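You operate a simulated robot arm through the tools that you are given. There is no shell and no other tool.

Carry out the task below with a simulated robot arm. There is one attempt and no reset: what you move stays moved.

Task
Turn the length dial to 8 m. Take the collar and leave it on top of the wood block. Switch the treater switch off. Fetch the proof card from the proofing end of the ink bench and set it on the middle of the set-up bench. Take the rag from the top of the kitting table and put it on the middle shelf under the ink bench. Stack the blue ticket pad from the desk top on top of the orange ticket pad. Take the drip cup and leave it on the low table top. Stack the grease cartridge that says "EP 3" from the top of the mixing bench on top of the grease cartridge labelled "EP 1". Put the hose nozzle on the shelf under the set-up bench. Put the pack marked "sample b" from the top of the lift table on the top of the mixing bench. Switch the air switch on. Put the spacer ring from the top of the kitting table on the top of the lift table. Do these in any order. Set down upright: drip cup.

The check looks at the end state, three seconds after you hand in, the way a careful person would. Anything else that was tipped, shoved, dropped, spilled or broken makes it a failure.

Robot
A 7-joint arm with a two-finger gripper on a trunk, on a base that moves. Base frame: it is fixed to the floor where the robot stands at the start and does not move with it; the origin is under the middle of the robot, x ahead of it, y to its left, z up. Readings come in mm, rad, newtons and seconds.
It reaches about 832 mm from its shoulder. Its first joint turns from -2.496 to 2.496 rad. Places, roughly: air switch [-2700, -6300, 900]; collar (5x5x2 cm) [-700, 1100, 700]; drip cup (6x6x6 cm) [7700, 900, 800]; grease cartridge [-750, -6500, 750]; hose nozzle (7x7x26 cm) [-2500, -6700, 900]; length dial [600, 0, 1000]; low table top [7400, -600, 500]; middle of the set-up bench (26x50 cm) [-2640, -3480, 800]; middle shelf under the ink bench [-2700, -1500, 500]; pack [-2750, -6750, 750]; proof card [-2500, -1750, 750]; rag (7x10x3 cm) [-2500, -5300, 800]; shelf under the set-up bench [-2700, -3500, 200]; spacer ring [-2500, -5500, 750]; ticket pad [7750, 1500, 750]; top of the lift table [-2700, -6700, 800]; top of the mixing bench [-600, -6500, 800]; treater switch [900, -2800, 1600]; wood block (15x6x4 cm) [700, -400, 1200]. Payload 1.47 kg.
Tool frame: the origin (TCP) lies between the finger pads and is the grasp point; the fingertips stand 16 mm ahead of it; z points along the fingers, y is the line along which they close. The gripper opens to 87 mm; its body begins 55 mm behind the TCP.
Orientation is that of the tool frame in the base frame, as a unit quaternion [x, y, z, w]. With the fingers straight down and closing along the base's y, the tool's x points along the base's -x, its y along +y and its z along -z.

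Tools
- The arm moves only by the tool nudge_tool. Its argument "motion" is a list of rows, each an object of numbers (a shift or turn left out is 0, a gripper value left out holds the last): "dx", "dy", "dz": the shift along the base's x, y, z in mm; "rx", "ry", "rz": the turn, a rotation vector about the base's x, y, z in rad. In form: [{"dx": .., "dy": .., "dz": .., "rx": .., "ry": .., "rz": ..}, ...]. A call has 1 to 20 rows; each row shifts and turns the commanded pose from where the row before left it. "jaw" is the opening, from 0 (shut) to 1 (fully open), set as the call begins (left out, the last holds). Rows are played at 5 a second. More than 50 mm and 0.15 rad between two rows, or a gripper value outside its range, and nothing of the call is played. A pose out of reach is approached as far as the arm can. The call stops where the force on the tool passes 40 N (or 10 N more than at its start, if that is more) or the arm is blocked; 0.2 s more then pass. Each finger travels about 45 mm/s and halts on what it meets, pressing with about 28 N; the grip force reading is that of the motor and also rises with nothing between the fingers. The clock runs only during rows and for 0.2 s after the last one: add rows that do not move to give the fingers time. It gives the time, the measured TCP pose, the force on the tool (base axes), the opening and the grip force at its end, in the units of the frame above (readings bear some noise), with the torque about the TCP (base axes, N m) and any sound that the robot's microphone picked up.
- Cameras (640 x 400 px; columns grow to the right, rows downward): "scene" is now at [140.1, -29.3, 1803.5]; the picture's right is [-0.40, -0.92, 0.00], its down [-0.72, 0.31, -0.62] and it looks along [0.57, -0.25, -0.78] (base axes); focal length 257 px, centre (320, 200). "wrist" rides on the gripper at [73, 12, -90] in the tool frame; the picture's right is [-0.16, 0.99, 0.00], its down [-0.72, -0.12, -0.68] and it looks along [-0.67, -0.11, 0.73] (tool axes); focal length 247 px, centre (320, 200). There is no depth. A picture from a camera that has moved, and an enlarged one, comes with that camera's place and axes in the base frame and with its lens.
- get_image(camera): a new picture of that camera. The clock stands still meanwhile.
- move_column(by): slides the trunk up (or, below 0, down) by that many mm; the arm and the scene camera ride with it, the base frame stays. It gives what a move gives, with no picture.
- roll_base(legs): drives the robot by 1 to 6 legs, each [ahead, left, turn to the left] in mm, mm and rad, along the robot's own axes; the way and the turn of a leg run together, so that a leg with both is an arc; at most 1500 mm and 3.142 rad a leg. The arm and the cameras ride along, it lands a little off, and it stops where it bumps. It gives what a move gives.
- turn_head(pan, tilt): turns the head with the scene camera to pan (to the left, within 1.501 rad either way) and tilt (down, from -0.506 to 1.204), counted from straight ahead of the robot. It gives what a move gives.
- close_up(camera, box): a new picture of the part [left, top, right, bottom] of that camera's present view, enlarged. The clock stands still meanwhile.
- close_job(): hands the job in; it is judged then, once.

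Nothing tells you exact positions but the pictures and the camera data. Unless the task says otherwise, let go and move clear before handing in.

The tools are called as a command line: name --argument value ..., lists and objects as JSON in quotes. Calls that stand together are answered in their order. nudge_tool: Moves the arm, as the interface text tells. Its arguments: {"type":"object","properties":{"motion":{"type":"array","items":{"type":"object","properties":{"dx":{"type":"number"},"dy":{"type":"number"},"dz":{"type":"number"},"rx":{"type":"number"},"ry":{"type":"number"},"rz":{"type":"number"}}}},"jaw":{"type":"number"}},"required":["motion"]} The other tools are called the same way: move_column (by) moves the trunk up or down; roll_base (legs) drives the base; turn_head (pan, tilt) turns the head that bears the scene camera; get_image (camera) takes a picture; close_up (camera, box) takes an enlarged picture of a part of a camera's view; close_job () hands the job in.

At the start:

```text
time_s: 0.0
eef_pos: [457.8, -200.9, 1424.5]
tool_rot: [0.0, 1.0, 0.001, 0.0]
ft_force: [0.6, -0.6, 0.8]
ft_torque: [0.02, -0.01, -0.01]
gripper_width: 87.0
finger_force: 0.0
trunk travel left (down, up): [-1149.0, 91.0]
robot x, y, heading: [-0.6, 0.6, 0.002]
head pan, tilt (commanded): [-0.457, 0.878]
```

scene: 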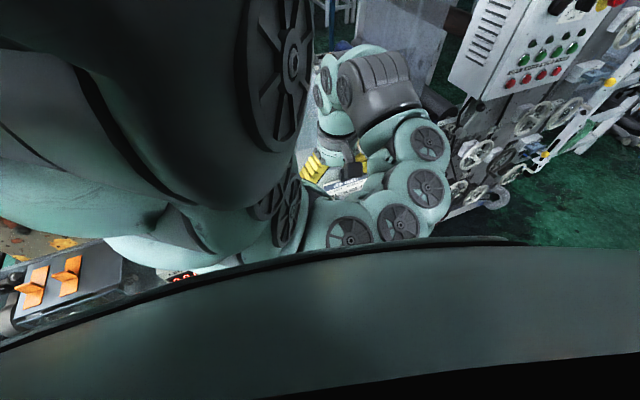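
wrist: 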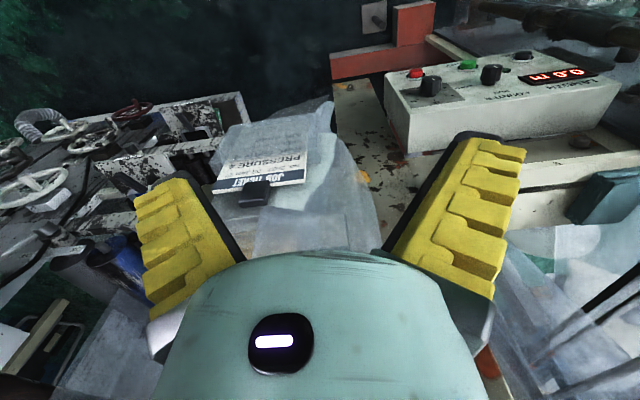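

I see the arm right in front of the head camera and, in the wrist view, a white counter box with a red "0.0 m" display. I'll first look around with the head to get a picture of the surroundings.

turn_head --pan 0.3 --tilt 0.7

get_image --camera "scene"

close_up --camera "wrist" --box '[320, 0, 640, 200]'

```text
time_s: 1.1
eef_pos: [456.9, -200.8, 1425.7]
tool_rot: [0.001, 1.0, 0.0, 0.0]
ft_force: [-0.4, 0.0, -0.3]
ft_torque: [0.01, 0.03, 0.02]
gripper_width: 87.2
finger_force: 0.1
trunk travel left (down, up): [-1149.0, 91.0]
robot x, y, heading: [-3.2, -5.2, -0.003]
head pan, tilt (commanded): [0.3, 0.7]
```

```text
taken
camera scene: at [152.0, 25.7, 1819.7], right [0.29, -0.96, 0.0], down [-0.62, -0.19, -0.76], along [0.73, 0.23, -0.64], focal length 257 px, centre (320, 200)
```

scene: 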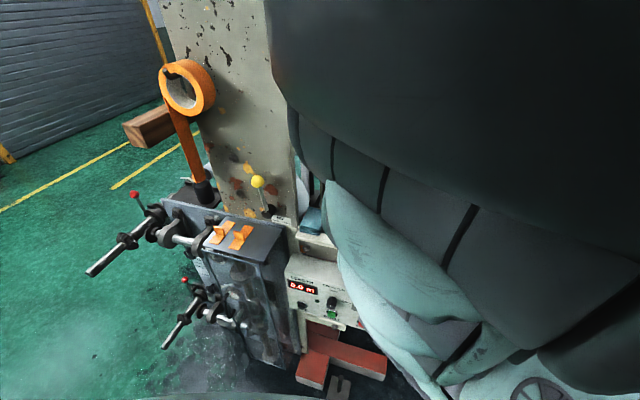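

```text
2.00 times, centred on (480, 100) of wrist
camera zoom: at [385.1, -189.5, 1515.0], right [0.16, 0.99, 0.0], down [0.72, -0.12, 0.68], along [0.67, -0.11, -0.73], focal length 494 px, centre (0, 400)
```

zoom: 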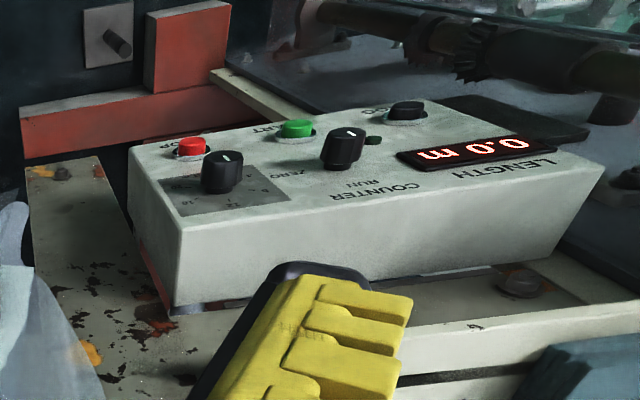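

The panel with the length dial is ahead; the arm hides part of it. I'll look around with the head in several directions before moving.

turn_head --pan 1.2 --tilt 0.4

get_image --camera "scene"

turn_head --pan 0.3 --tilt 0.1

get_image --camera "scene"

turn_head --pan -1.3 --tilt 0.4

get_image --camera "scene"

turn_head --pan -0.6 --tilt 0.3

get_image --camera "scene"

```text
time_s: 2.3
eef_pos: [458.2, -201.4, 1424.9]
tool_rot: [0.0, 1.0, 0.0, -0.001]
ft_force: [0.1, -0.6, 0.3]
ft_torque: [0.0, -0.03, -0.04]
gripper_width: 86.9
finger_force: 0.1
trunk travel left (down, up): [-1149.0, 91.0]
robot x, y, heading: [0.7, -0.1, -0.002]
head pan, tilt (commanded): [1.201, 0.4]
```

```text
taken
camera scene: at [151.7, 28.9, 1821.3], right [0.33, -0.94, 0.0], down [-0.59, -0.21, -0.78], along [0.73, 0.26, -0.63], focal length 257 px, centre (320, 200)
```

scene: 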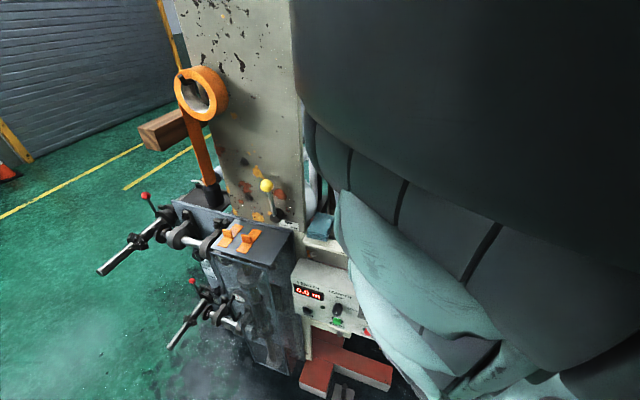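

```text
time_s: 3.5
eef_pos: [457.7, -200.7, 1425.7]
tool_rot: [0.0, 1.0, 0.0, 0.0]
ft_force: [0.3, 0.5, 0.3]
ft_torque: [-0.01, -0.02, 0.01]
gripper_width: 87.1
finger_force: 0.0
trunk travel left (down, up): [-1149.0, 91.0]
robot x, y, heading: [-2.5, 0.7, 0.003]
head pan, tilt (commanded): [0.3, 0.099]
```

```text
taken
camera scene: at [158.8, 28.0, 1874.0], right [0.3, -0.96, 0.0], down [-0.1, -0.03, -0.99], along [0.95, 0.29, -0.1], focal length 257 px, centre (320, 200)
```

scene: 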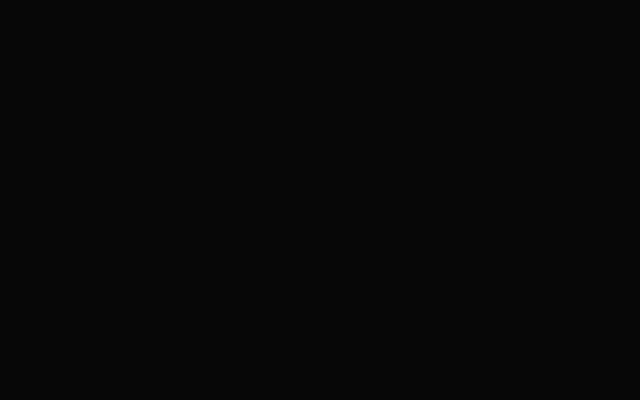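

```text
time_s: 5.2
eef_pos: [457.2, -200.6, 1426.4]
tool_rot: [0.0, 1.0, -0.001, 0.0]
ft_force: [-0.8, 0.2, -0.9]
ft_torque: [0.01, -0.01, 0.05]
gripper_width: 86.9
finger_force: 0.1
trunk travel left (down, up): [-1149.0, 91.0]
robot x, y, heading: [3.5, 0.8, 0.002]
head pan, tilt (commanded): [-1.3, 0.4]
```

```text
taken
camera scene: at [95.6, -88.5, 1846.5], right [-0.96, -0.27, 0.0], down [-0.1, 0.37, -0.92], along [0.25, -0.89, -0.39], focal length 257 px, centre (320, 200)
```

scene: 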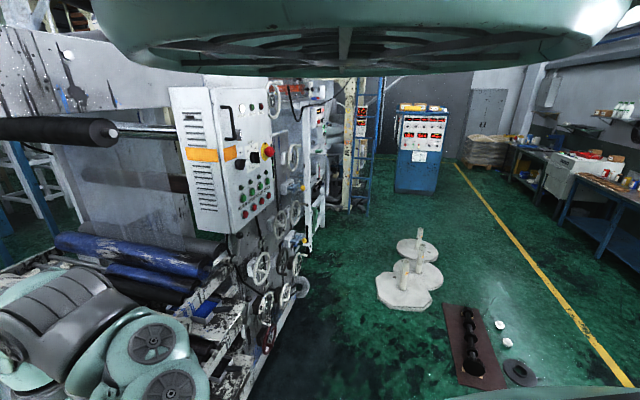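

```text
time_s: 6.2
eef_pos: [457.5, -200.8, 1425.2]
tool_rot: [0.0, 1.0, 0.0, 0.0]
ft_force: [1.0, -0.5, -0.7]
ft_torque: [0.01, -0.02, -0.01]
gripper_width: 86.8
finger_force: 0.1
trunk travel left (down, up): [-1149.0, 91.0]
robot x, y, heading: [-0.6, 2.1, 0.002]
head pan, tilt (commanded): [-0.6, 0.3]
```

```text
taken
camera scene: at [123.7, -76.0, 1851.3], right [-0.82, -0.57, 0.0], down [-0.19, 0.28, -0.94], along [0.53, -0.77, -0.34], focal length 257 px, centre (320, 200)
```

scene: 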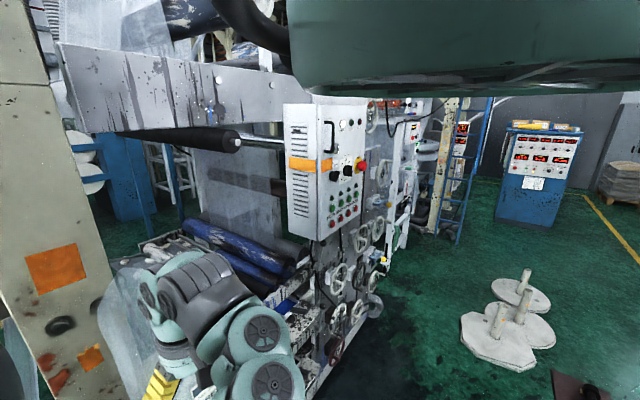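

The head seems to be blocked by, or slow past, the upper arm. I'll check whether it settles, and then move the arm lower and away from the head.

nudge_tool --motion '[{"dx": 0}, {"dx": 0}, {"dx": 0}, {"dx": 0}, {"dx": 0}]'

get_image --camera "scene"

```text
time_s: 7.4
eef_pos: [457.0, -200.3, 1425.6]
tool_rot: [-0.001, 1.0, 0.0, 0.0]
ft_force: [-0.6, -0.2, -0.3]
ft_torque: [0.0, 0.0, -0.01]
gripper_width: 86.8
finger_force: 0.1
trunk travel left (down, up): [-1149.0, 91.0]
robot x, y, heading: [0.8, -1.5, 0.001]
head pan, tilt (commanded): [-0.6, 0.3]
```

```text
taken
camera scene: at [123.6, -76.0, 1851.6], right [-0.82, -0.57, 0.0], down [-0.19, 0.28, -0.94], along [0.53, -0.78, -0.34], focal length 257 px, centre (320, 200)
```

scene: 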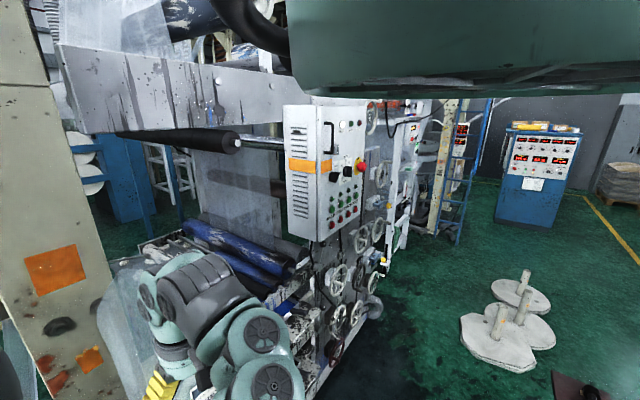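

The head is indeed blocked by the upper arm. I'll shift the arm a bit to the right and back to uncover the panel, then look again.

nudge_tool --motion '[{"dy": -40}, {"dy": -40}, {"dy": -40}, {"dy": -40}, {"dy": -40}, {"dy": -40}]'

turn_head --pan 0.1 --tilt 0.8

get_image --camera "scene"

get_image --camera "wrist"

```text
time_s: 8.8
eef_pos: [459.1, -437.8, 1425.7]
tool_rot: [-0.004, 1.0, 0.0, 0.001]
ft_force: [-0.3, 0.3, -1.3]
ft_torque: [-0.1, -0.04, -0.04]
gripper_width: 87.1
finger_force: 0.1
trunk travel left (down, up): [-1149.0, 91.0]
robot x, y, heading: [-0.4, 0.8, -0.002]
head pan, tilt (commanded): [-0.6, 0.3]
```

```text
time_s: 9.9
eef_pos: [456.7, -440.5, 1426.4]
tool_rot: [0.0, 1.0, -0.001, 0.001]
ft_force: [0.1, 0.5, 0.0]
ft_torque: [0.02, 0.03, 0.0]
gripper_width: 87.0
finger_force: 0.2
trunk travel left (down, up): [-1149.0, 91.0]
robot x, y, heading: [1.2, -0.3, 0.001]
head pan, tilt (commanded): [0.099, 0.799]
```

```text
taken
camera scene: at [118.1, -69.1, 1818.3], right [-0.83, -0.56, 0.0], down [-0.37, 0.54, -0.75], along [0.42, -0.62, -0.66], focal length 257 px, centre (320, 200)
```

scene: 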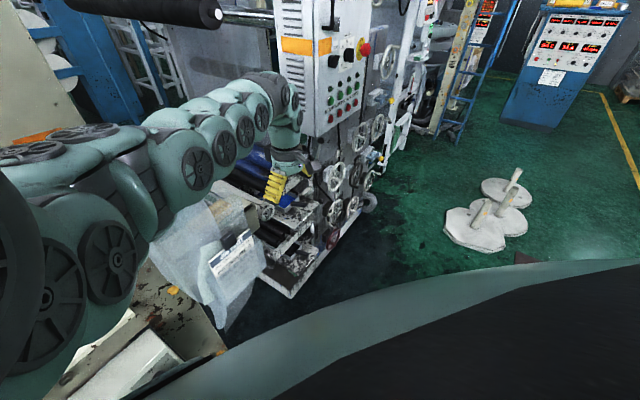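

```text
taken
camera wrist: at [384.8, -429.1, 1515.6], right [0.16, 0.99, 0.0], down [0.72, -0.11, 0.68], along [0.67, -0.11, -0.73], focal length 247 px, centre (320, 200)
```

wrist: 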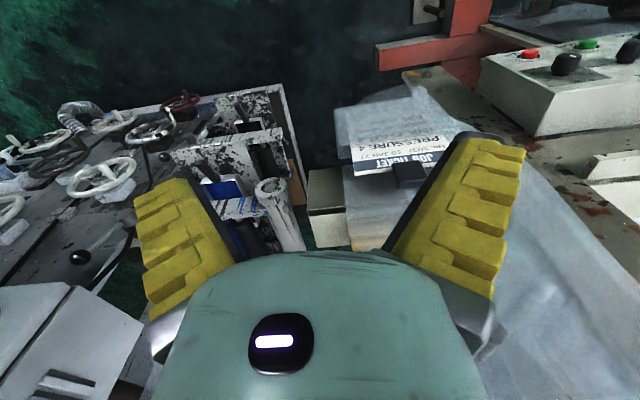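

I can see a job ticket on a plastic film and a small block next to the finger. Let me enlarge to identify the wood block and the dial.

close_up --camera "wrist" --box '[240, 140, 420, 260]'

close_up --camera "wrist" --box '[440, 0, 640, 130]'

close_up --camera "scene" --box '[120, 80, 440, 300]'

```text
3.33 times, centred on (330, 200) of wrist
camera zoom: at [384.8, -429.1, 1515.6], right [0.16, 0.99, 0.0], down [0.72, -0.11, 0.68], along [0.67, -0.11, -0.73], focal length 823 px, centre (287, 200)
```

zoom: 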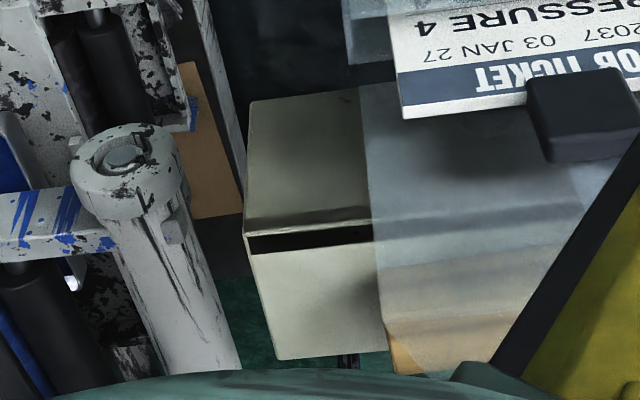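

```text
3.08 times, centred on (540, 65) of wrist
camera zoom: at [384.8, -429.1, 1515.6], right [0.16, 0.99, 0.0], down [0.72, -0.11, 0.68], along [0.67, -0.11, -0.73], focal length 760 px, centre (-357, 615)
```

zoom: 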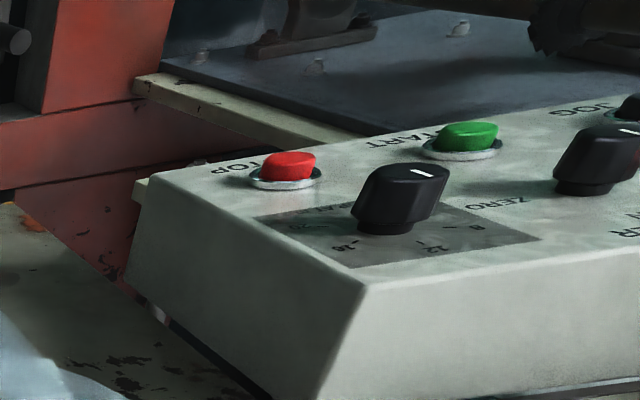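

```text
1.82 times, centred on (280, 190) of scene
camera zoom: at [118.1, -69.1, 1818.3], right [-0.83, -0.56, 0.0], down [-0.37, 0.54, -0.75], along [0.42, -0.62, -0.66], focal length 468 px, centre (393, 218)
```

zoom: 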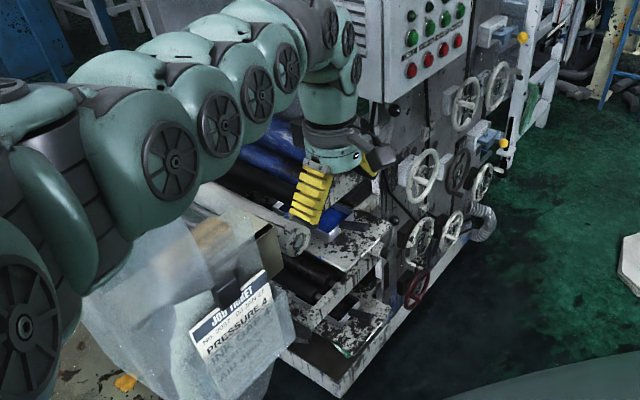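

The wood seems to be visible through a translucent film with the job ticket on it. I'll back the robot away from the machine for a better overview and room to rearrange the arm.

roll_base --legs '[[-500, 0, 0]]'

nudge_tool --motion '[{"dz": -40}, {"dz": -40}, {"dz": -40}, {"dz": -40}, {"dz": -40}, {"dz": -40}, {"dz": -40}, {"dz": -40}, {"dz": -40}, {"dz": -40}]'

turn_head --pan -0.3 --tilt 0.5

get_image --camera "scene"

```text
time_s: 12.8
eef_pos: [-32.1, -438.8, 1424.9]
tool_rot: [-0.003, 1.0, 0.0, 0.0]
ft_force: [0.8, -0.1, 0.4]
ft_torque: [-0.01, -0.02, 0.01]
gripper_width: 86.9
finger_force: 0.2
trunk travel left (down, up): [-1149.0, 91.0]
robot x, y, heading: [-490.8, -2.6, 0.008]
head pan, tilt (commanded): [0.099, 0.799]
```

```text
time_s: 15.0
eef_pos: [-56.9, -367.4, 1235.8]
tool_rot: [-0.002, 1.0, -0.002, 0.0]
ft_force: [-0.2, 0.0, 0.0]
ft_torque: [0.02, -0.06, -0.01]
gripper_width: 86.7
finger_force: 0.0
out of reach, approached as far as the arm can: row 2, 3, 4, 5, 6, 7, 8, 9, 10
trunk travel left (down, up): [-1149.0, 91.0]
robot x, y, heading: [-493.0, -1.7, 0.007]
head pan, tilt (commanded): [0.099, 0.799]
```

```text
time_s: 15.9
eef_pos: [-58.2, -368.4, 1235.7]
tool_rot: [-0.002, 1.0, -0.001, 0.0]
ft_force: [0.2, 0.2, 0.0]
ft_torque: [-0.01, 0.01, 0.02]
gripper_width: 87.0
finger_force: 0.0
trunk travel left (down, up): [-1149.0, 91.0]
robot x, y, heading: [-490.0, -2.7, 0.003]
head pan, tilt (commanded): [-0.3, 0.499]
```

```text
taken
camera scene: at [-370.2, -73.2, 1829.1], right [-0.83, -0.56, 0.0], down [-0.32, 0.46, -0.83], along [0.47, -0.68, -0.56], focal length 257 px, centre (320, 200)
```

scene: 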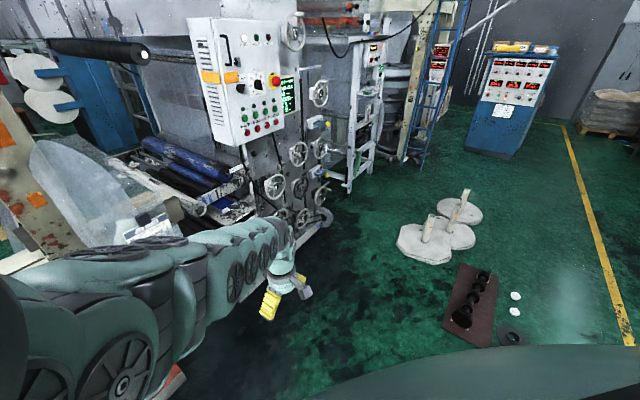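

The arm is at its reach limit low down and still blocks the head. I'll try tilting the head up to pass over the arm and look left and ahead.

turn_head --pan -1.0 --tilt -0.4

turn_head --pan 1.4 --tilt -0.4

turn_head --pan 1.4 --tilt 0.4

get_image --camera "scene"

```text
time_s: 17.1
eef_pos: [-56.4, -368.8, 1235.1]
tool_rot: [-0.001, 1.0, -0.001, 0.0]
ft_force: [-0.1, -0.4, 0.6]
ft_torque: [0.01, -0.02, -0.01]
gripper_width: 86.9
finger_force: 0.0
trunk travel left (down, up): [-1149.0, 91.0]
robot x, y, heading: [-491.8, -1.7, 0.005]
head pan, tilt (commanded): [-1.0, -0.4]
```

```text
time_s: 19.3
eef_pos: [-56.9, -367.2, 1235.9]
tool_rot: [-0.001, 1.0, -0.001, -0.001]
ft_force: [-0.7, -0.2, -1.0]
ft_torque: [0.02, -0.02, 0.0]
gripper_width: 86.9
finger_force: 0.1
trunk travel left (down, up): [-1149.0, 91.0]
robot x, y, heading: [-492.2, 1.3, 0.002]
head pan, tilt (commanded): [1.4, -0.4]
```

```text
time_s: 20.4
eef_pos: [-57.4, -368.8, 1237.3]
tool_rot: [-0.001, 1.0, 0.0, 0.0]
ft_force: [0.3, -0.7, -0.7]
ft_torque: [0.03, -0.02, 0.02]
gripper_width: 87.3
finger_force: 0.0
trunk travel left (down, up): [-1149.0, 91.0]
robot x, y, heading: [-490.9, 1.0, 0.002]
head pan, tilt (commanded): [1.4, 0.4]
```

```text
taken
camera scene: at [-404.8, 91.3, 1846.6], right [0.99, -0.17, 0.0], down [-0.06, -0.38, -0.92], along [0.15, 0.91, -0.39], focal length 257 px, centre (320, 200)
```

scene: 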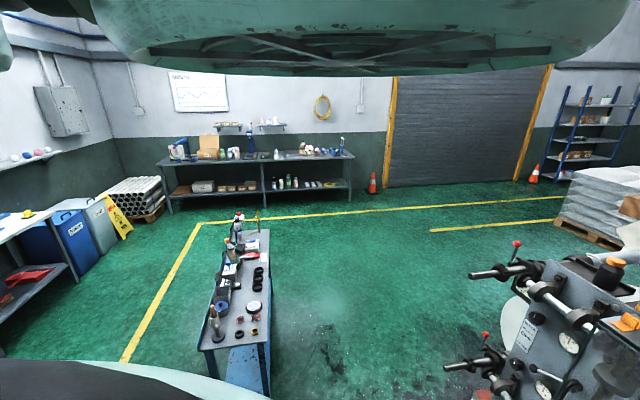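

Now the head can look left: a narrow cart stands there with black rings on it, probably the collar's place. Let me zoom on it and the surroundings.

close_up --camera "scene" --box '[180, 200, 340, 300]'

close_up --camera "scene" --box '[180, 290, 340, 390]'

close_up --camera "scene" --box '[0, 120, 180, 330]'

```text
4.00 times, centred on (260, 250) of scene
camera zoom: at [-404.8, 91.3, 1846.6], right [0.99, -0.17, 0.0], down [-0.06, -0.38, -0.92], along [0.15, 0.91, -0.39], focal length 1029 px, centre (560, 0)
```

zoom: 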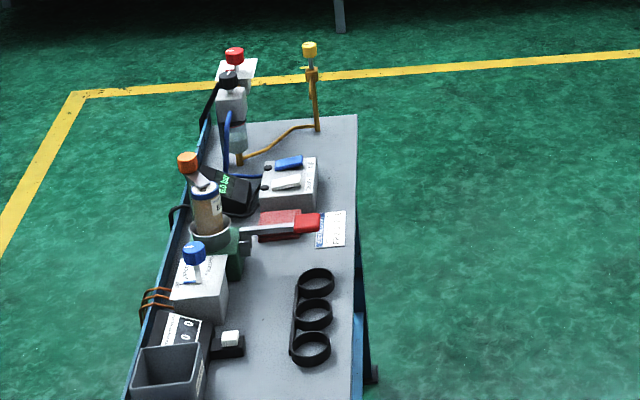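

```text
4.00 times, centred on (260, 340) of scene
camera zoom: at [-404.8, 91.3, 1846.6], right [0.99, -0.17, 0.0], down [-0.06, -0.38, -0.92], along [0.15, 0.91, -0.39], focal length 1029 px, centre (560, -360)
```

zoom: 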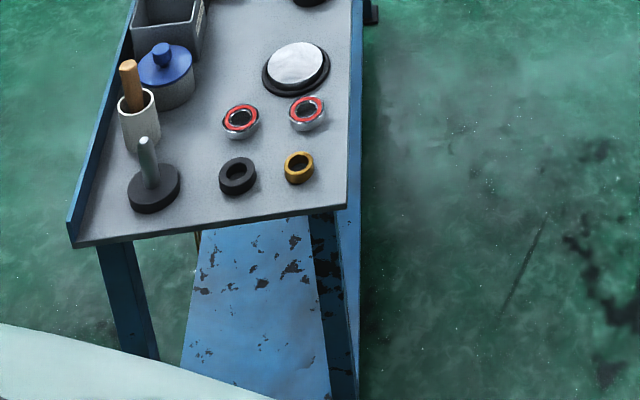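

```text
1.90 times, centred on (90, 225) of scene
camera zoom: at [-404.8, 91.3, 1846.6], right [0.99, -0.17, 0.0], down [-0.06, -0.38, -0.92], along [0.15, 0.91, -0.39], focal length 490 px, centre (758, 152)
```

zoom: 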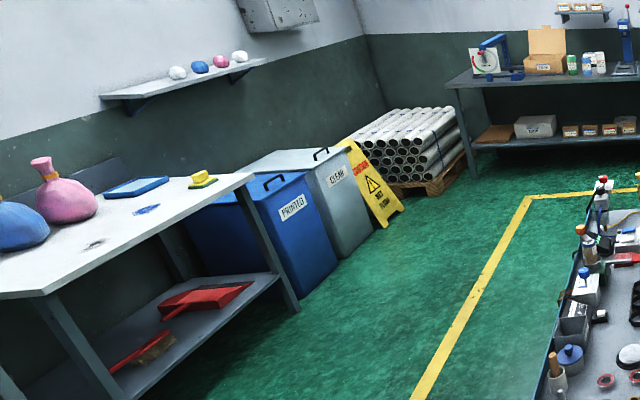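

The dark ring near the cart's near end at about (-654, 1090) matches the collar. Now I'll look ahead at the machine's control box.

turn_head --pan 0.25 --tilt 0.5

get_image --camera "scene"

```text
time_s: 21.8
eef_pos: [-56.3, -368.1, 1234.9]
tool_rot: [-0.002, 1.0, -0.001, 0.0]
ft_force: [-0.4, 0.9, 0.0]
ft_torque: [-0.02, 0.02, 0.02]
gripper_width: 87.2
finger_force: 0.0
trunk travel left (down, up): [-1149.0, 91.0]
robot x, y, heading: [-493.8, -2.2, 0.006]
head pan, tilt (commanded): [0.25, 0.499]
```

```text
taken
camera scene: at [-368.6, 76.2, 1842.7], right [0.83, -0.56, 0.0], down [-0.24, -0.35, -0.9], along [0.51, 0.75, -0.43], focal length 257 px, centre (320, 200)
```

scene: 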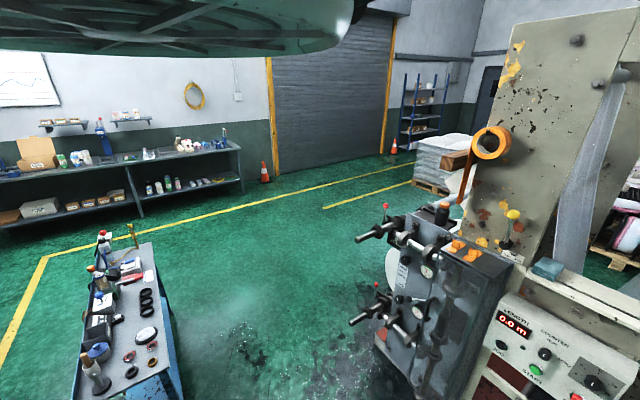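

The head again stopped near 0.98. I'll pass with tilt up, then come down at pan 0.2.

turn_head --pan 0.2 --tilt -0.4

get_image --camera "scene"

turn_head --pan 0.2 --tilt 0.6

get_image --camera "scene"

```text
time_s: 23.0
eef_pos: [-56.3, -369.2, 1235.1]
tool_rot: [-0.002, 1.0, -0.001, 0.0]
ft_force: [-0.1, -0.6, -0.4]
ft_torque: [-0.02, 0.01, 0.01]
gripper_width: 86.9
finger_force: 0.1
trunk travel left (down, up): [-1149.0, 91.0]
robot x, y, heading: [-492.9, 2.9, 0.002]
head pan, tilt (commanded): [0.201, -0.4]
```

```text
taken
camera scene: at [-348.5, 14.9, 1916.5], right [0.2, -0.98, 0.0], down [0.38, 0.08, -0.92], along [0.9, 0.19, 0.39], focal length 257 px, centre (320, 200)
```

scene: 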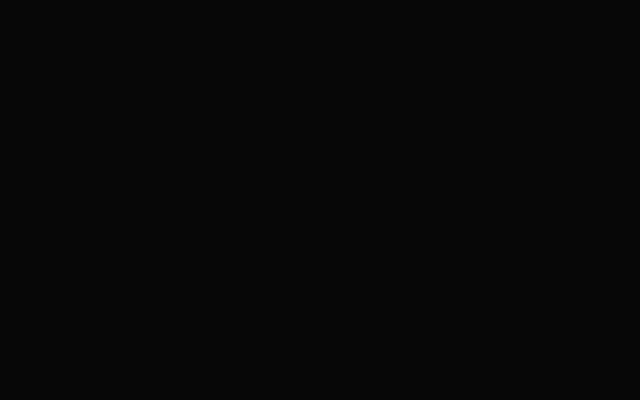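

```text
time_s: 24.2
eef_pos: [-57.4, -367.0, 1236.3]
tool_rot: [-0.002, 1.0, -0.001, 0.001]
ft_force: [0.4, -0.7, 0.1]
ft_torque: [0.01, 0.01, -0.05]
gripper_width: 86.9
finger_force: 0.0
trunk travel left (down, up): [-1149.0, 91.0]
robot x, y, heading: [-488.2, -0.1, 0.006]
head pan, tilt (commanded): [0.201, 0.6]
```

```text
taken
camera scene: at [-333.7, 17.9, 1828.4], right [0.2, -0.98, 0.0], down [-0.55, -0.11, -0.83], along [0.81, 0.17, -0.56], focal length 257 px, centre (320, 200)
```

scene: 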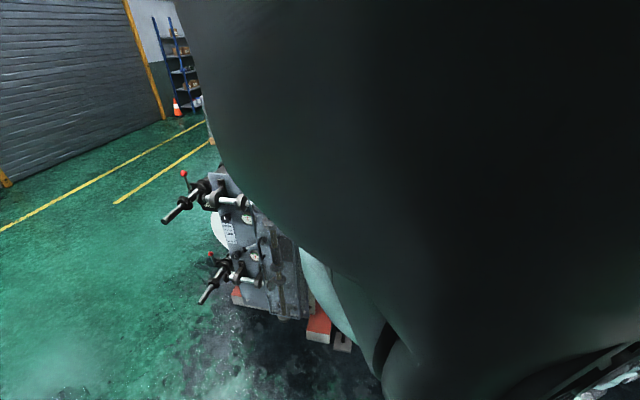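

The arm's own shoulder column sits in front of the head, so good head views are sideways at pan about ±1. I'll turn the base left 0.8 rad so that the machine lies at the robot's right-front, where both head and arm can work.

roll_base --legs '[[0, 0, 0.8]]'

turn_head --pan -0.9 --tilt -0.4

turn_head --pan -1.0 --tilt 0.5

get_image --camera "scene"

```text
time_s: 26.8
eef_pos: [75.5, 58.6, 1235.0]
tool_rot: [-0.394, 0.919, -0.001, 0.0]
ft_force: [0.3, 1.0, 0.2]
ft_torque: [0.03, -0.01, -0.01]
gripper_width: 87.1
finger_force: 0.0
trunk travel left (down, up): [-1149.0, 91.0]
robot x, y, heading: [-489.4, -0.5, 0.814]
head pan, tilt (commanded): [0.201, 0.6]
```

```text
time_s: 28.1
eef_pos: [74.8, 59.0, 1236.4]
tool_rot: [-0.395, 0.919, -0.001, 0.0]
ft_force: [-0.1, -0.1, -1.0]
ft_torque: [0.0, 0.03, -0.03]
gripper_width: 87.2
finger_force: 0.0
trunk travel left (down, up): [-1149.0, 91.0]
robot x, y, heading: [-491.2, 4.0, 0.815]
head pan, tilt (commanded): [-0.901, -0.4]
```

```text
time_s: 29.3
eef_pos: [73.8, 60.1, 1235.7]
tool_rot: [-0.395, 0.919, -0.001, 0.001]
ft_force: [0.1, 0.5, -0.6]
ft_torque: [-0.01, -0.01, -0.02]
gripper_width: 87.2
finger_force: 0.1
trunk travel left (down, up): [-1149.0, 91.0]
robot x, y, heading: [-489.4, 0.4, 0.811]
head pan, tilt (commanded): [-1.0, 0.499]
```

```text
taken
camera scene: at [-352.7, 33.5, 1837.5], right [-0.19, -0.98, 0.0], down [-0.47, 0.09, -0.88], along [0.86, -0.16, -0.48], focal length 257 px, centre (320, 200)
```

scene: 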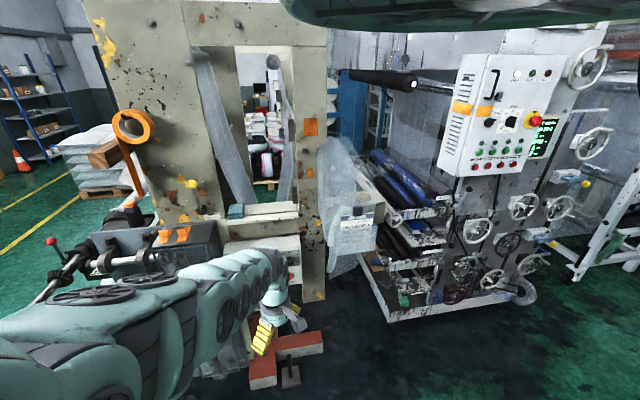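

Now a clear view of the machine. Let me zoom in on the film/job-ticket area where the wood block should be.

close_up --camera "scene" --box '[290, 120, 450, 220]'

close_up --camera "scene" --box '[200, 180, 400, 305]'

```text
4.00 times, centred on (370, 170) of scene
camera zoom: at [-352.7, 33.5, 1837.5], right [-0.19, -0.98, 0.0], down [-0.47, 0.09, -0.88], along [0.86, -0.16, -0.48], focal length 1029 px, centre (120, 320)
```

zoom: 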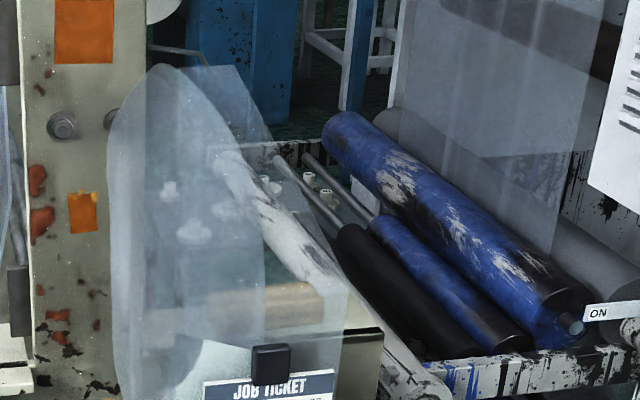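

```text
3.20 times, centred on (300, 242) of scene
camera zoom: at [-352.7, 33.5, 1837.5], right [-0.19, -0.98, 0.0], down [-0.47, 0.09, -0.88], along [0.86, -0.16, -0.48], focal length 823 px, centre (384, 64)
```

zoom: 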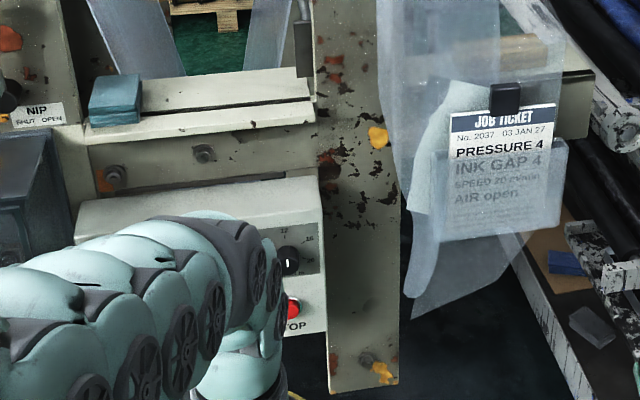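

The film with the job ticket hangs in front of the wood block, which sits on the beam behind it. I'll swing the arm to the right and up to uncover the control box.

nudge_tool --motion '[{"dz": 40}, {"dz": 40}, {"dz": 40}, {"dz": 40}, {"dy": -45}, {"dy": -45}, {"dy": -45}, {"dy": -45}, {"dy": -45}, {"dy": -45}, {"dy": -45}, {"dy": -45}]'

get_image --camera "scene"

close_up --camera "scene" --box '[220, 195, 340, 285]'

```text
time_s: 31.9
eef_pos: [13.4, -195.9, 1440.0]
tool_rot: [-0.396, 0.918, 0.001, 0.001]
ft_force: [0.8, 1.2, -0.3]
ft_torque: [-0.1, 0.09, -0.02]
gripper_width: 86.9
finger_force: 0.1
out of reach, approached as far as the arm can: row 9, 10, 11, 12
trunk travel left (down, up): [-1149.0, 91.0]
robot x, y, heading: [-491.2, -3.6, 0.81]
head pan, tilt (commanded): [-1.0, 0.499]
```

```text
taken
camera scene: at [-352.7, 33.4, 1837.3], right [-0.19, -0.98, 0.0], down [-0.47, 0.09, -0.88], along [0.86, -0.16, -0.48], focal length 257 px, centre (320, 200)
```

scene: 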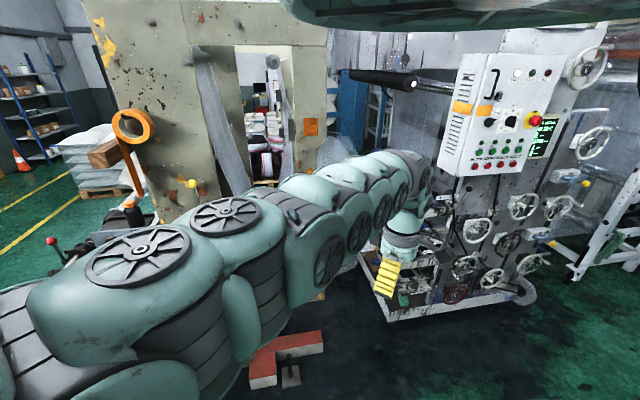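

```text
4.44 times, centred on (280, 240) of scene
camera zoom: at [-352.7, 33.4, 1837.3], right [-0.19, -0.98, 0.0], down [-0.47, 0.09, -0.88], along [0.86, -0.16, -0.48], focal length 1143 px, centre (498, 22)
```

zoom: 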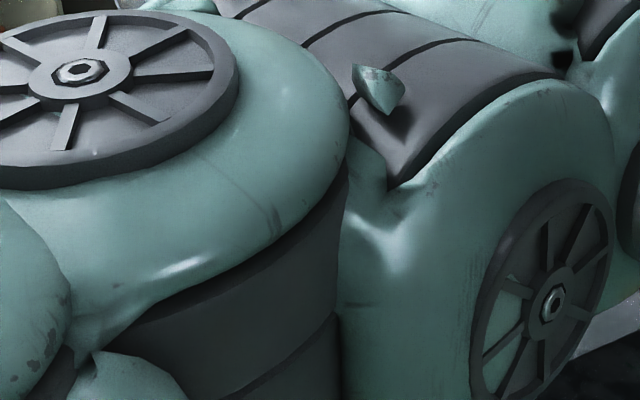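

The arm is mostly reach-limited by its wrist when fingers point down. I'll drive closer to the control box at this heading, then lower the trunk so the wrist camera can inspect the dial.

roll_base --legs '[[258, -294, 0]]'

nudge_tool --motion '[{"dy": 40}, {"dy": 40}, {"dy": 40}, {"dy": 40}]'

get_image --camera "wrist"

get_image --camera "scene"

```text
time_s: 34.4
eef_pos: [410.5, -217.5, 1442.4]
tool_rot: [-0.393, 0.92, -0.001, 0.0]
ft_force: [-0.6, 0.5, -0.1]
ft_torque: [0.01, 0.01, 0.04]
gripper_width: 86.8
finger_force: 0.0
trunk travel left (down, up): [-1149.0, 91.0]
robot x, y, heading: [-92.2, -21.3, 0.811]
head pan, tilt (commanded): [-1.0, 0.499]
```

```text
time_s: 35.4
eef_pos: [432.1, -71.9, 1428.7]
tool_rot: [-0.393, 0.919, 0.001, 0.001]
ft_force: [0.3, 0.3, 0.3]
ft_torque: [0.02, -0.03, -0.02]
gripper_width: 86.7
finger_force: 0.2
out of reach, approached as far as the arm can: row 3, 4
trunk travel left (down, up): [-1149.0, 91.0]
robot x, y, heading: [-87.6, -21.2, 0.811]
head pan, tilt (commanded): [-1.0, 0.499]
```

```text
taken
camera wrist: at [374.6, -117.1, 1518.8], right [-0.6, 0.8, 0.0], down [0.58, 0.44, 0.68], along [0.54, 0.41, -0.73], focal length 247 px, centre (320, 200)
```

wrist: 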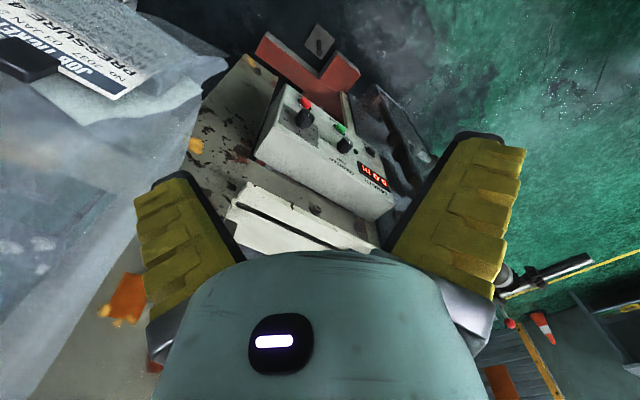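

```text
taken
camera scene: at [46.7, 15.2, 1837.4], right [-0.19, -0.98, 0.0], down [-0.47, 0.09, -0.88], along [0.86, -0.17, -0.48], focal length 257 px, centre (320, 200)
```

scene: 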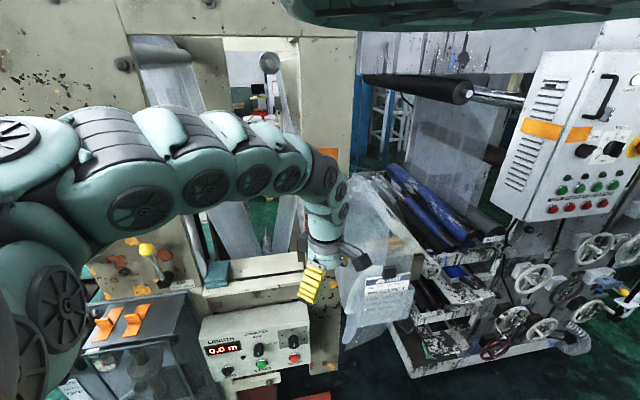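

Now the head sees the control box clearly. Let me zoom in on the dial and on the film/block area.

close_up --camera "scene" --box '[190, 300, 320, 390]'

close_up --camera "scene" --box '[320, 160, 480, 280]'

close_up --camera "wrist" --box '[240, 80, 420, 220]'

```text
4.44 times, centred on (255, 345) of scene
camera zoom: at [46.7, 15.2, 1837.4], right [-0.19, -0.98, 0.0], down [-0.47, 0.09, -0.88], along [0.86, -0.17, -0.48], focal length 1143 px, centre (609, -444)
```

zoom: 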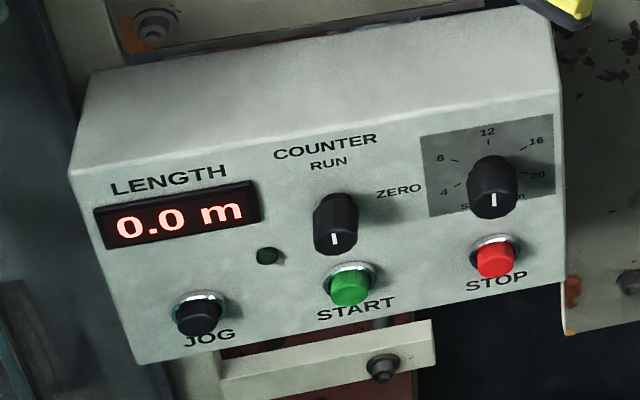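

```text
3.33 times, centred on (400, 220) of scene
camera zoom: at [46.7, 15.2, 1837.4], right [-0.19, -0.98, 0.0], down [-0.47, 0.09, -0.88], along [0.86, -0.17, -0.48], focal length 858 px, centre (53, 133)
```

zoom: 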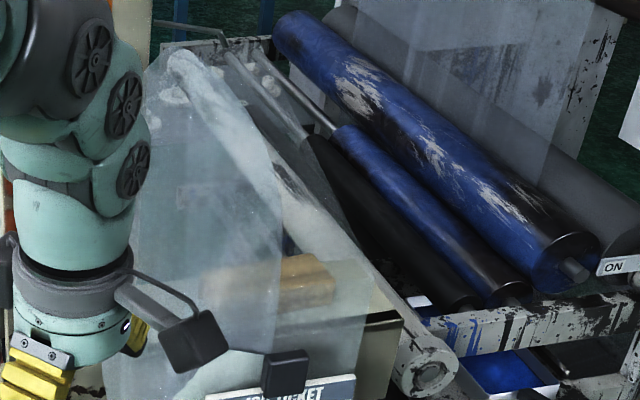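

```text
2.86 times, centred on (330, 150) of wrist
camera zoom: at [374.6, -117.1, 1518.8], right [-0.6, 0.8, 0.0], down [0.58, 0.44, 0.68], along [0.54, 0.41, -0.73], focal length 706 px, centre (291, 343)
```

zoom: 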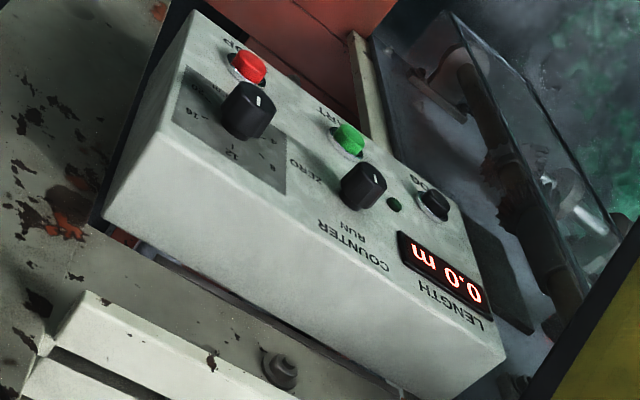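

The dial's plate reads 4, 8, 12, 16, 20 clockwise with 12 at the top, and its pointer is straight down at 0, so 8 is about 120° clockwise from here. The panel is nearly vertical, so I need fingers horizontal; I'll back off, lower the trunk and reorient in free space.

roll_base --legs '[[-241, 253, 0]]'

move_column --by -450

nudge_tool --motion '[{"rz": -0.135}, {"rz": -0.135}, {"rz": -0.135}, {"rz": -0.135}, {"rz": -0.135}, {"rz": -0.133}]'

get_image --camera "scene"

```text
time_s: 37.6
eef_pos: [84.7, -73.7, 1429.3]
tool_rot: [-0.394, 0.919, 0.0, 0.0]
ft_force: [-0.1, 0.7, -0.4]
ft_torque: [0.01, 0.03, 0.02]
gripper_width: 86.9
finger_force: 0.1
trunk travel left (down, up): [-1149.0, 91.0]
robot x, y, heading: [-438.3, -20.5, 0.811]
head pan, tilt (commanded): [-1.0, 0.499]
```

```text
refused: -450 is not a number from -400 to 400
```

```text
time_s: 39.0
eef_pos: [85.2, -74.1, 1429.2]
tool_rot: [0.0, 1.0, 0.0, 0.0]
ft_force: [0.7, -0.5, 0.2]
ft_torque: [0.02, 0.01, -0.01]
gripper_width: 87.0
finger_force: 0.0
trunk travel left (down, up): [-1149.0, 91.0]
robot x, y, heading: [-440.6, -23.4, 0.808]
head pan, tilt (commanded): [-1.0, 0.499]
```

```text
taken
camera scene: at [-301.5, 13.1, 1837.4], right [-0.19, -0.98, 0.0], down [-0.47, 0.09, -0.88], along [0.86, -0.17, -0.48], focal length 257 px, centre (320, 200)
```

scene: 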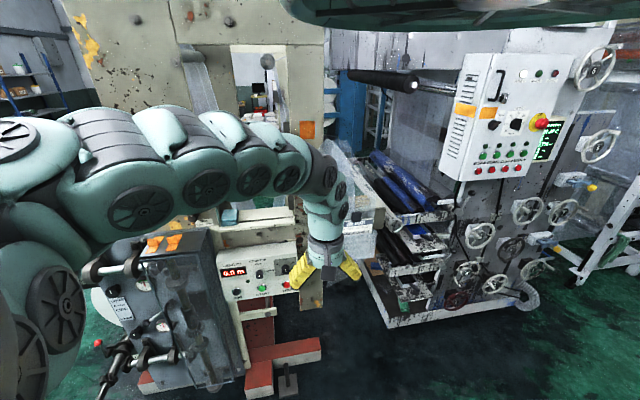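

Yaw is now aligned with the panel. Next, lower the trunk by 400 mm and pitch the hand forward.

move_column --by -400

nudge_tool --motion '[{"dx": 20, "dz": 3, "ry": -0.1428}, {"dx": 20, "dz": 8, "ry": -0.1428}, {"dx": 20, "dz": 14, "ry": -0.1428}, {"dx": 20, "dz": 19, "ry": -0.1428}, {"dx": 20, "dz": 24, "ry": -0.1428}, {"dx": 18, "dz": 28, "ry": -0.1428}, {"dx": 14, "dz": 32, "ry": -0.1428}, {"dx": 10, "dz": 35, "ry": -0.1428}, {"dx": 5, "dz": 37, "ry": -0.1428}, {"dx": 0, "dz": 39, "ry": -0.1428}, {"dx": 0, "dz": 40, "ry": -0.1428}]'

get_image --camera "scene"

get_image --camera "wrist"

```text
time_s: 42.9
eef_pos: [85.7, -73.6, 1029.2]
tool_rot: [-0.001, 1.0, 0.0, 0.001]
ft_force: [0.4, 0.0, 0.2]
ft_torque: [0.01, 0.01, -0.02]
gripper_width: 86.8
finger_force: 0.0
trunk travel left (down, up): [-749.0, 491.0]
robot x, y, heading: [-438.5, -19.7, 0.816]
head pan, tilt (commanded): [-1.0, 0.499]
```

```text
time_s: 45.3
eef_pos: [292.5, -116.8, 1282.7]
tool_rot: [0.0, 0.706, -0.002, 0.708]
ft_force: [-0.5, 0.1, 0.0]
ft_torque: [0.02, 0.01, 0.0]
gripper_width: 87.1
finger_force: 0.1
out of reach, approached as far as the arm can: row 1, 2, 3, 4, 5, 6, 7, 8, 9, 10, 11
trunk travel left (down, up): [-749.0, 491.0]
robot x, y, heading: [-439.5, -19.6, 0.808]
head pan, tilt (commanded): [-1.0, 0.499]
```

```text
taken
camera scene: at [-301.5, 13.1, 1437.4], right [-0.19, -0.98, 0.0], down [-0.47, 0.09, -0.88], along [0.86, -0.17, -0.48], focal length 257 px, centre (320, 200)
```

scene: 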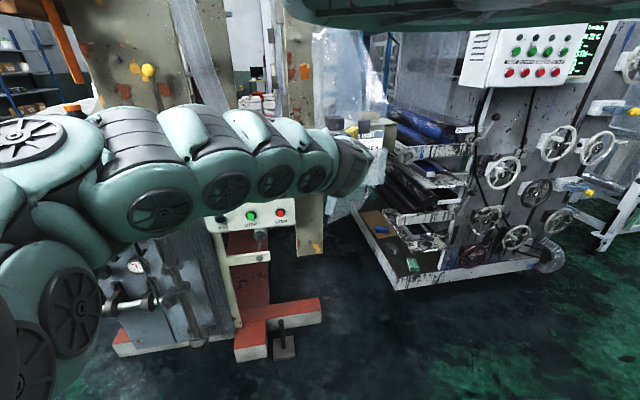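

```text
taken
camera wrist: at [204.1, -105.3, 1209.4], right [0.0, 0.99, 0.15], down [-0.68, -0.11, 0.72], along [0.73, -0.1, 0.67], focal length 247 px, centre (320, 200)
```

wrist: 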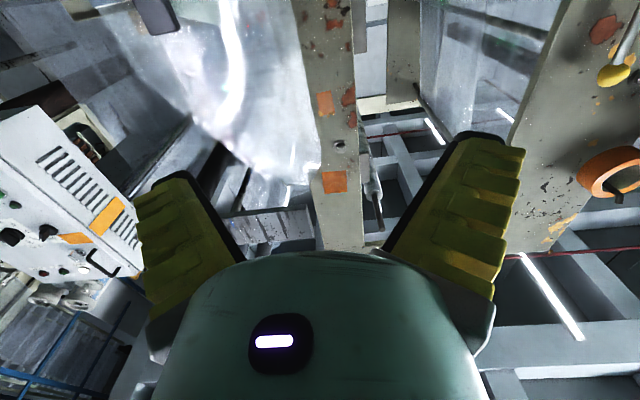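

The hand is now horizontal facing the panel, though the arm reports reach trouble. I'll test small moves to learn where the arm moves freely.

nudge_tool --motion '[{"dx": 30}, {"dx": 30}]'

nudge_tool --motion '[{"dz": -40}, {"dz": -40}]'

nudge_tool --motion '[{"dx": -40}, {"dx": -40}]'

```text
time_s: 45.9
eef_pos: [354.6, -110.4, 1281.7]
tool_rot: [-0.003, 0.706, 0.004, 0.708]
ft_force: [1.4, 1.6, 0.3]
ft_torque: [0.04, 0.03, -0.17]
gripper_width: 87.1
finger_force: 0.1
trunk travel left (down, up): [-749.0, 491.0]
robot x, y, heading: [-442.1, -20.3, 0.813]
head pan, tilt (commanded): [-1.0, 0.499]
```

```text
time_s: 46.5
eef_pos: [349.4, -119.4, 1211.9]
tool_rot: [0.0, 0.707, -0.001, 0.707]
ft_force: [0.0, -0.1, -0.2]
ft_torque: [0.0, 0.0, 0.02]
gripper_width: 86.9
finger_force: 0.0
out of reach, approached as far as the arm can: row 2
trunk travel left (down, up): [-749.0, 491.0]
robot x, y, heading: [-441.6, -16.6, 0.808]
head pan, tilt (commanded): [-1.0, 0.499]
```

```text
time_s: 47.1
eef_pos: [270.3, -113.7, 1215.5]
tool_rot: [-0.002, 0.707, 0.002, 0.707]
ft_force: [0.5, 1.6, 1.0]
ft_torque: [0.01, 0.07, -0.13]
gripper_width: 86.9
finger_force: 0.1
trunk travel left (down, up): [-749.0, 491.0]
robot x, y, heading: [-435.7, -23.0, 0.808]
head pan, tilt (commanded): [-1.0, 0.499]
```

nudge_tool --motion '[{"dz": -40}, {"dz": -40}, {"dz": -40}]'

nudge_tool --motion '[{"dy": 40}, {"dy": 40}]'

get_image --camera "scene"

```text
time_s: 47.9
eef_pos: [268.4, -114.4, 1093.1]
tool_rot: [-0.001, 0.707, 0.0, 0.707]
ft_force: [-0.1, 0.1, 0.1]
ft_torque: [0.01, 0.01, -0.01]
gripper_width: 86.9
finger_force: 0.0
trunk travel left (down, up): [-749.0, 491.0]
robot x, y, heading: [-435.6, -17.8, 0.81]
head pan, tilt (commanded): [-1.0, 0.499]
```

```text
time_s: 48.5
eef_pos: [269.0, -35.3, 1093.5]
tool_rot: [0.0, 0.707, -0.002, 0.707]
ft_force: [0.6, -0.2, -0.1]
ft_torque: [0.01, -0.03, 0.02]
gripper_width: 86.9
finger_force: 0.0
trunk travel left (down, up): [-749.0, 491.0]
robot x, y, heading: [-441.3, -22.2, 0.809]
head pan, tilt (commanded): [-1.0, 0.499]
```

```text
taken
camera scene: at [-301.6, 13.2, 1437.4], right [-0.19, -0.98, 0.0], down [-0.47, 0.09, -0.88], along [0.86, -0.17, -0.48], focal length 257 px, centre (320, 200)
```

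scene: 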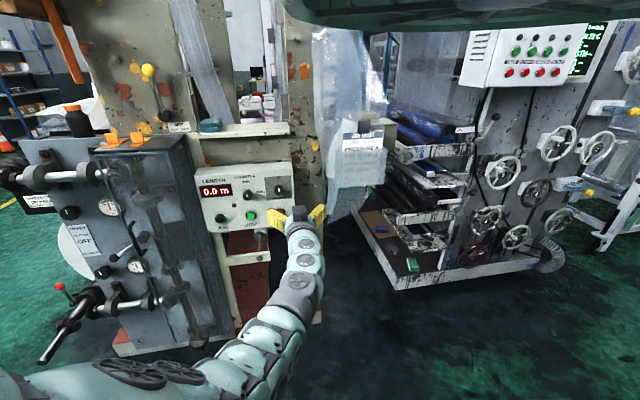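

Now the arm lies low and the head has a clear view of panel and hand. I'll line the hand up with the dial's height and side position.

nudge_tool --motion '[{"dz": -40, "dy": 13}, {"dz": -40, "dy": 13}, {"dz": -25, "dy": 10}]'

get_image --camera "wrist"

close_up --camera "scene" --box '[190, 150, 350, 250]'

```text
time_s: 49.3
eef_pos: [268.3, -2.1, 990.4]
tool_rot: [0.001, 0.707, -0.001, 0.707]
ft_force: [-0.8, -0.1, -1.3]
ft_torque: [0.0, 0.0, 0.02]
gripper_width: 87.1
finger_force: 0.1
trunk travel left (down, up): [-749.0, 491.0]
robot x, y, heading: [-441.2, -21.3, 0.814]
head pan, tilt (commanded): [-1.0, 0.499]
```

```text
taken
camera wrist: at [179.3, 10.1, 917.3], right [0.0, 0.99, 0.16], down [-0.68, -0.11, 0.72], along [0.73, -0.11, 0.67], focal length 247 px, centre (320, 200)
```

wrist: 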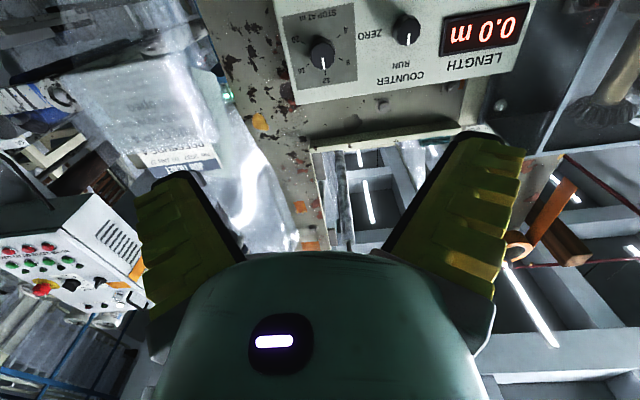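

```text
4.00 times, centred on (270, 200) of scene
camera zoom: at [-301.4, 13.0, 1437.4], right [-0.19, -0.98, 0.0], down [-0.47, 0.09, -0.88], along [0.86, -0.17, -0.48], focal length 1029 px, centre (520, 200)
```

zoom: 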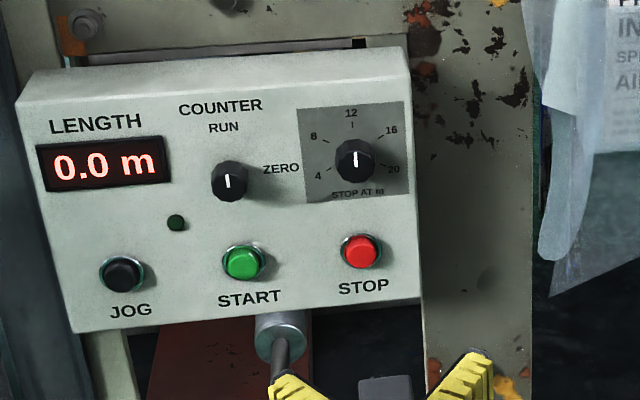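

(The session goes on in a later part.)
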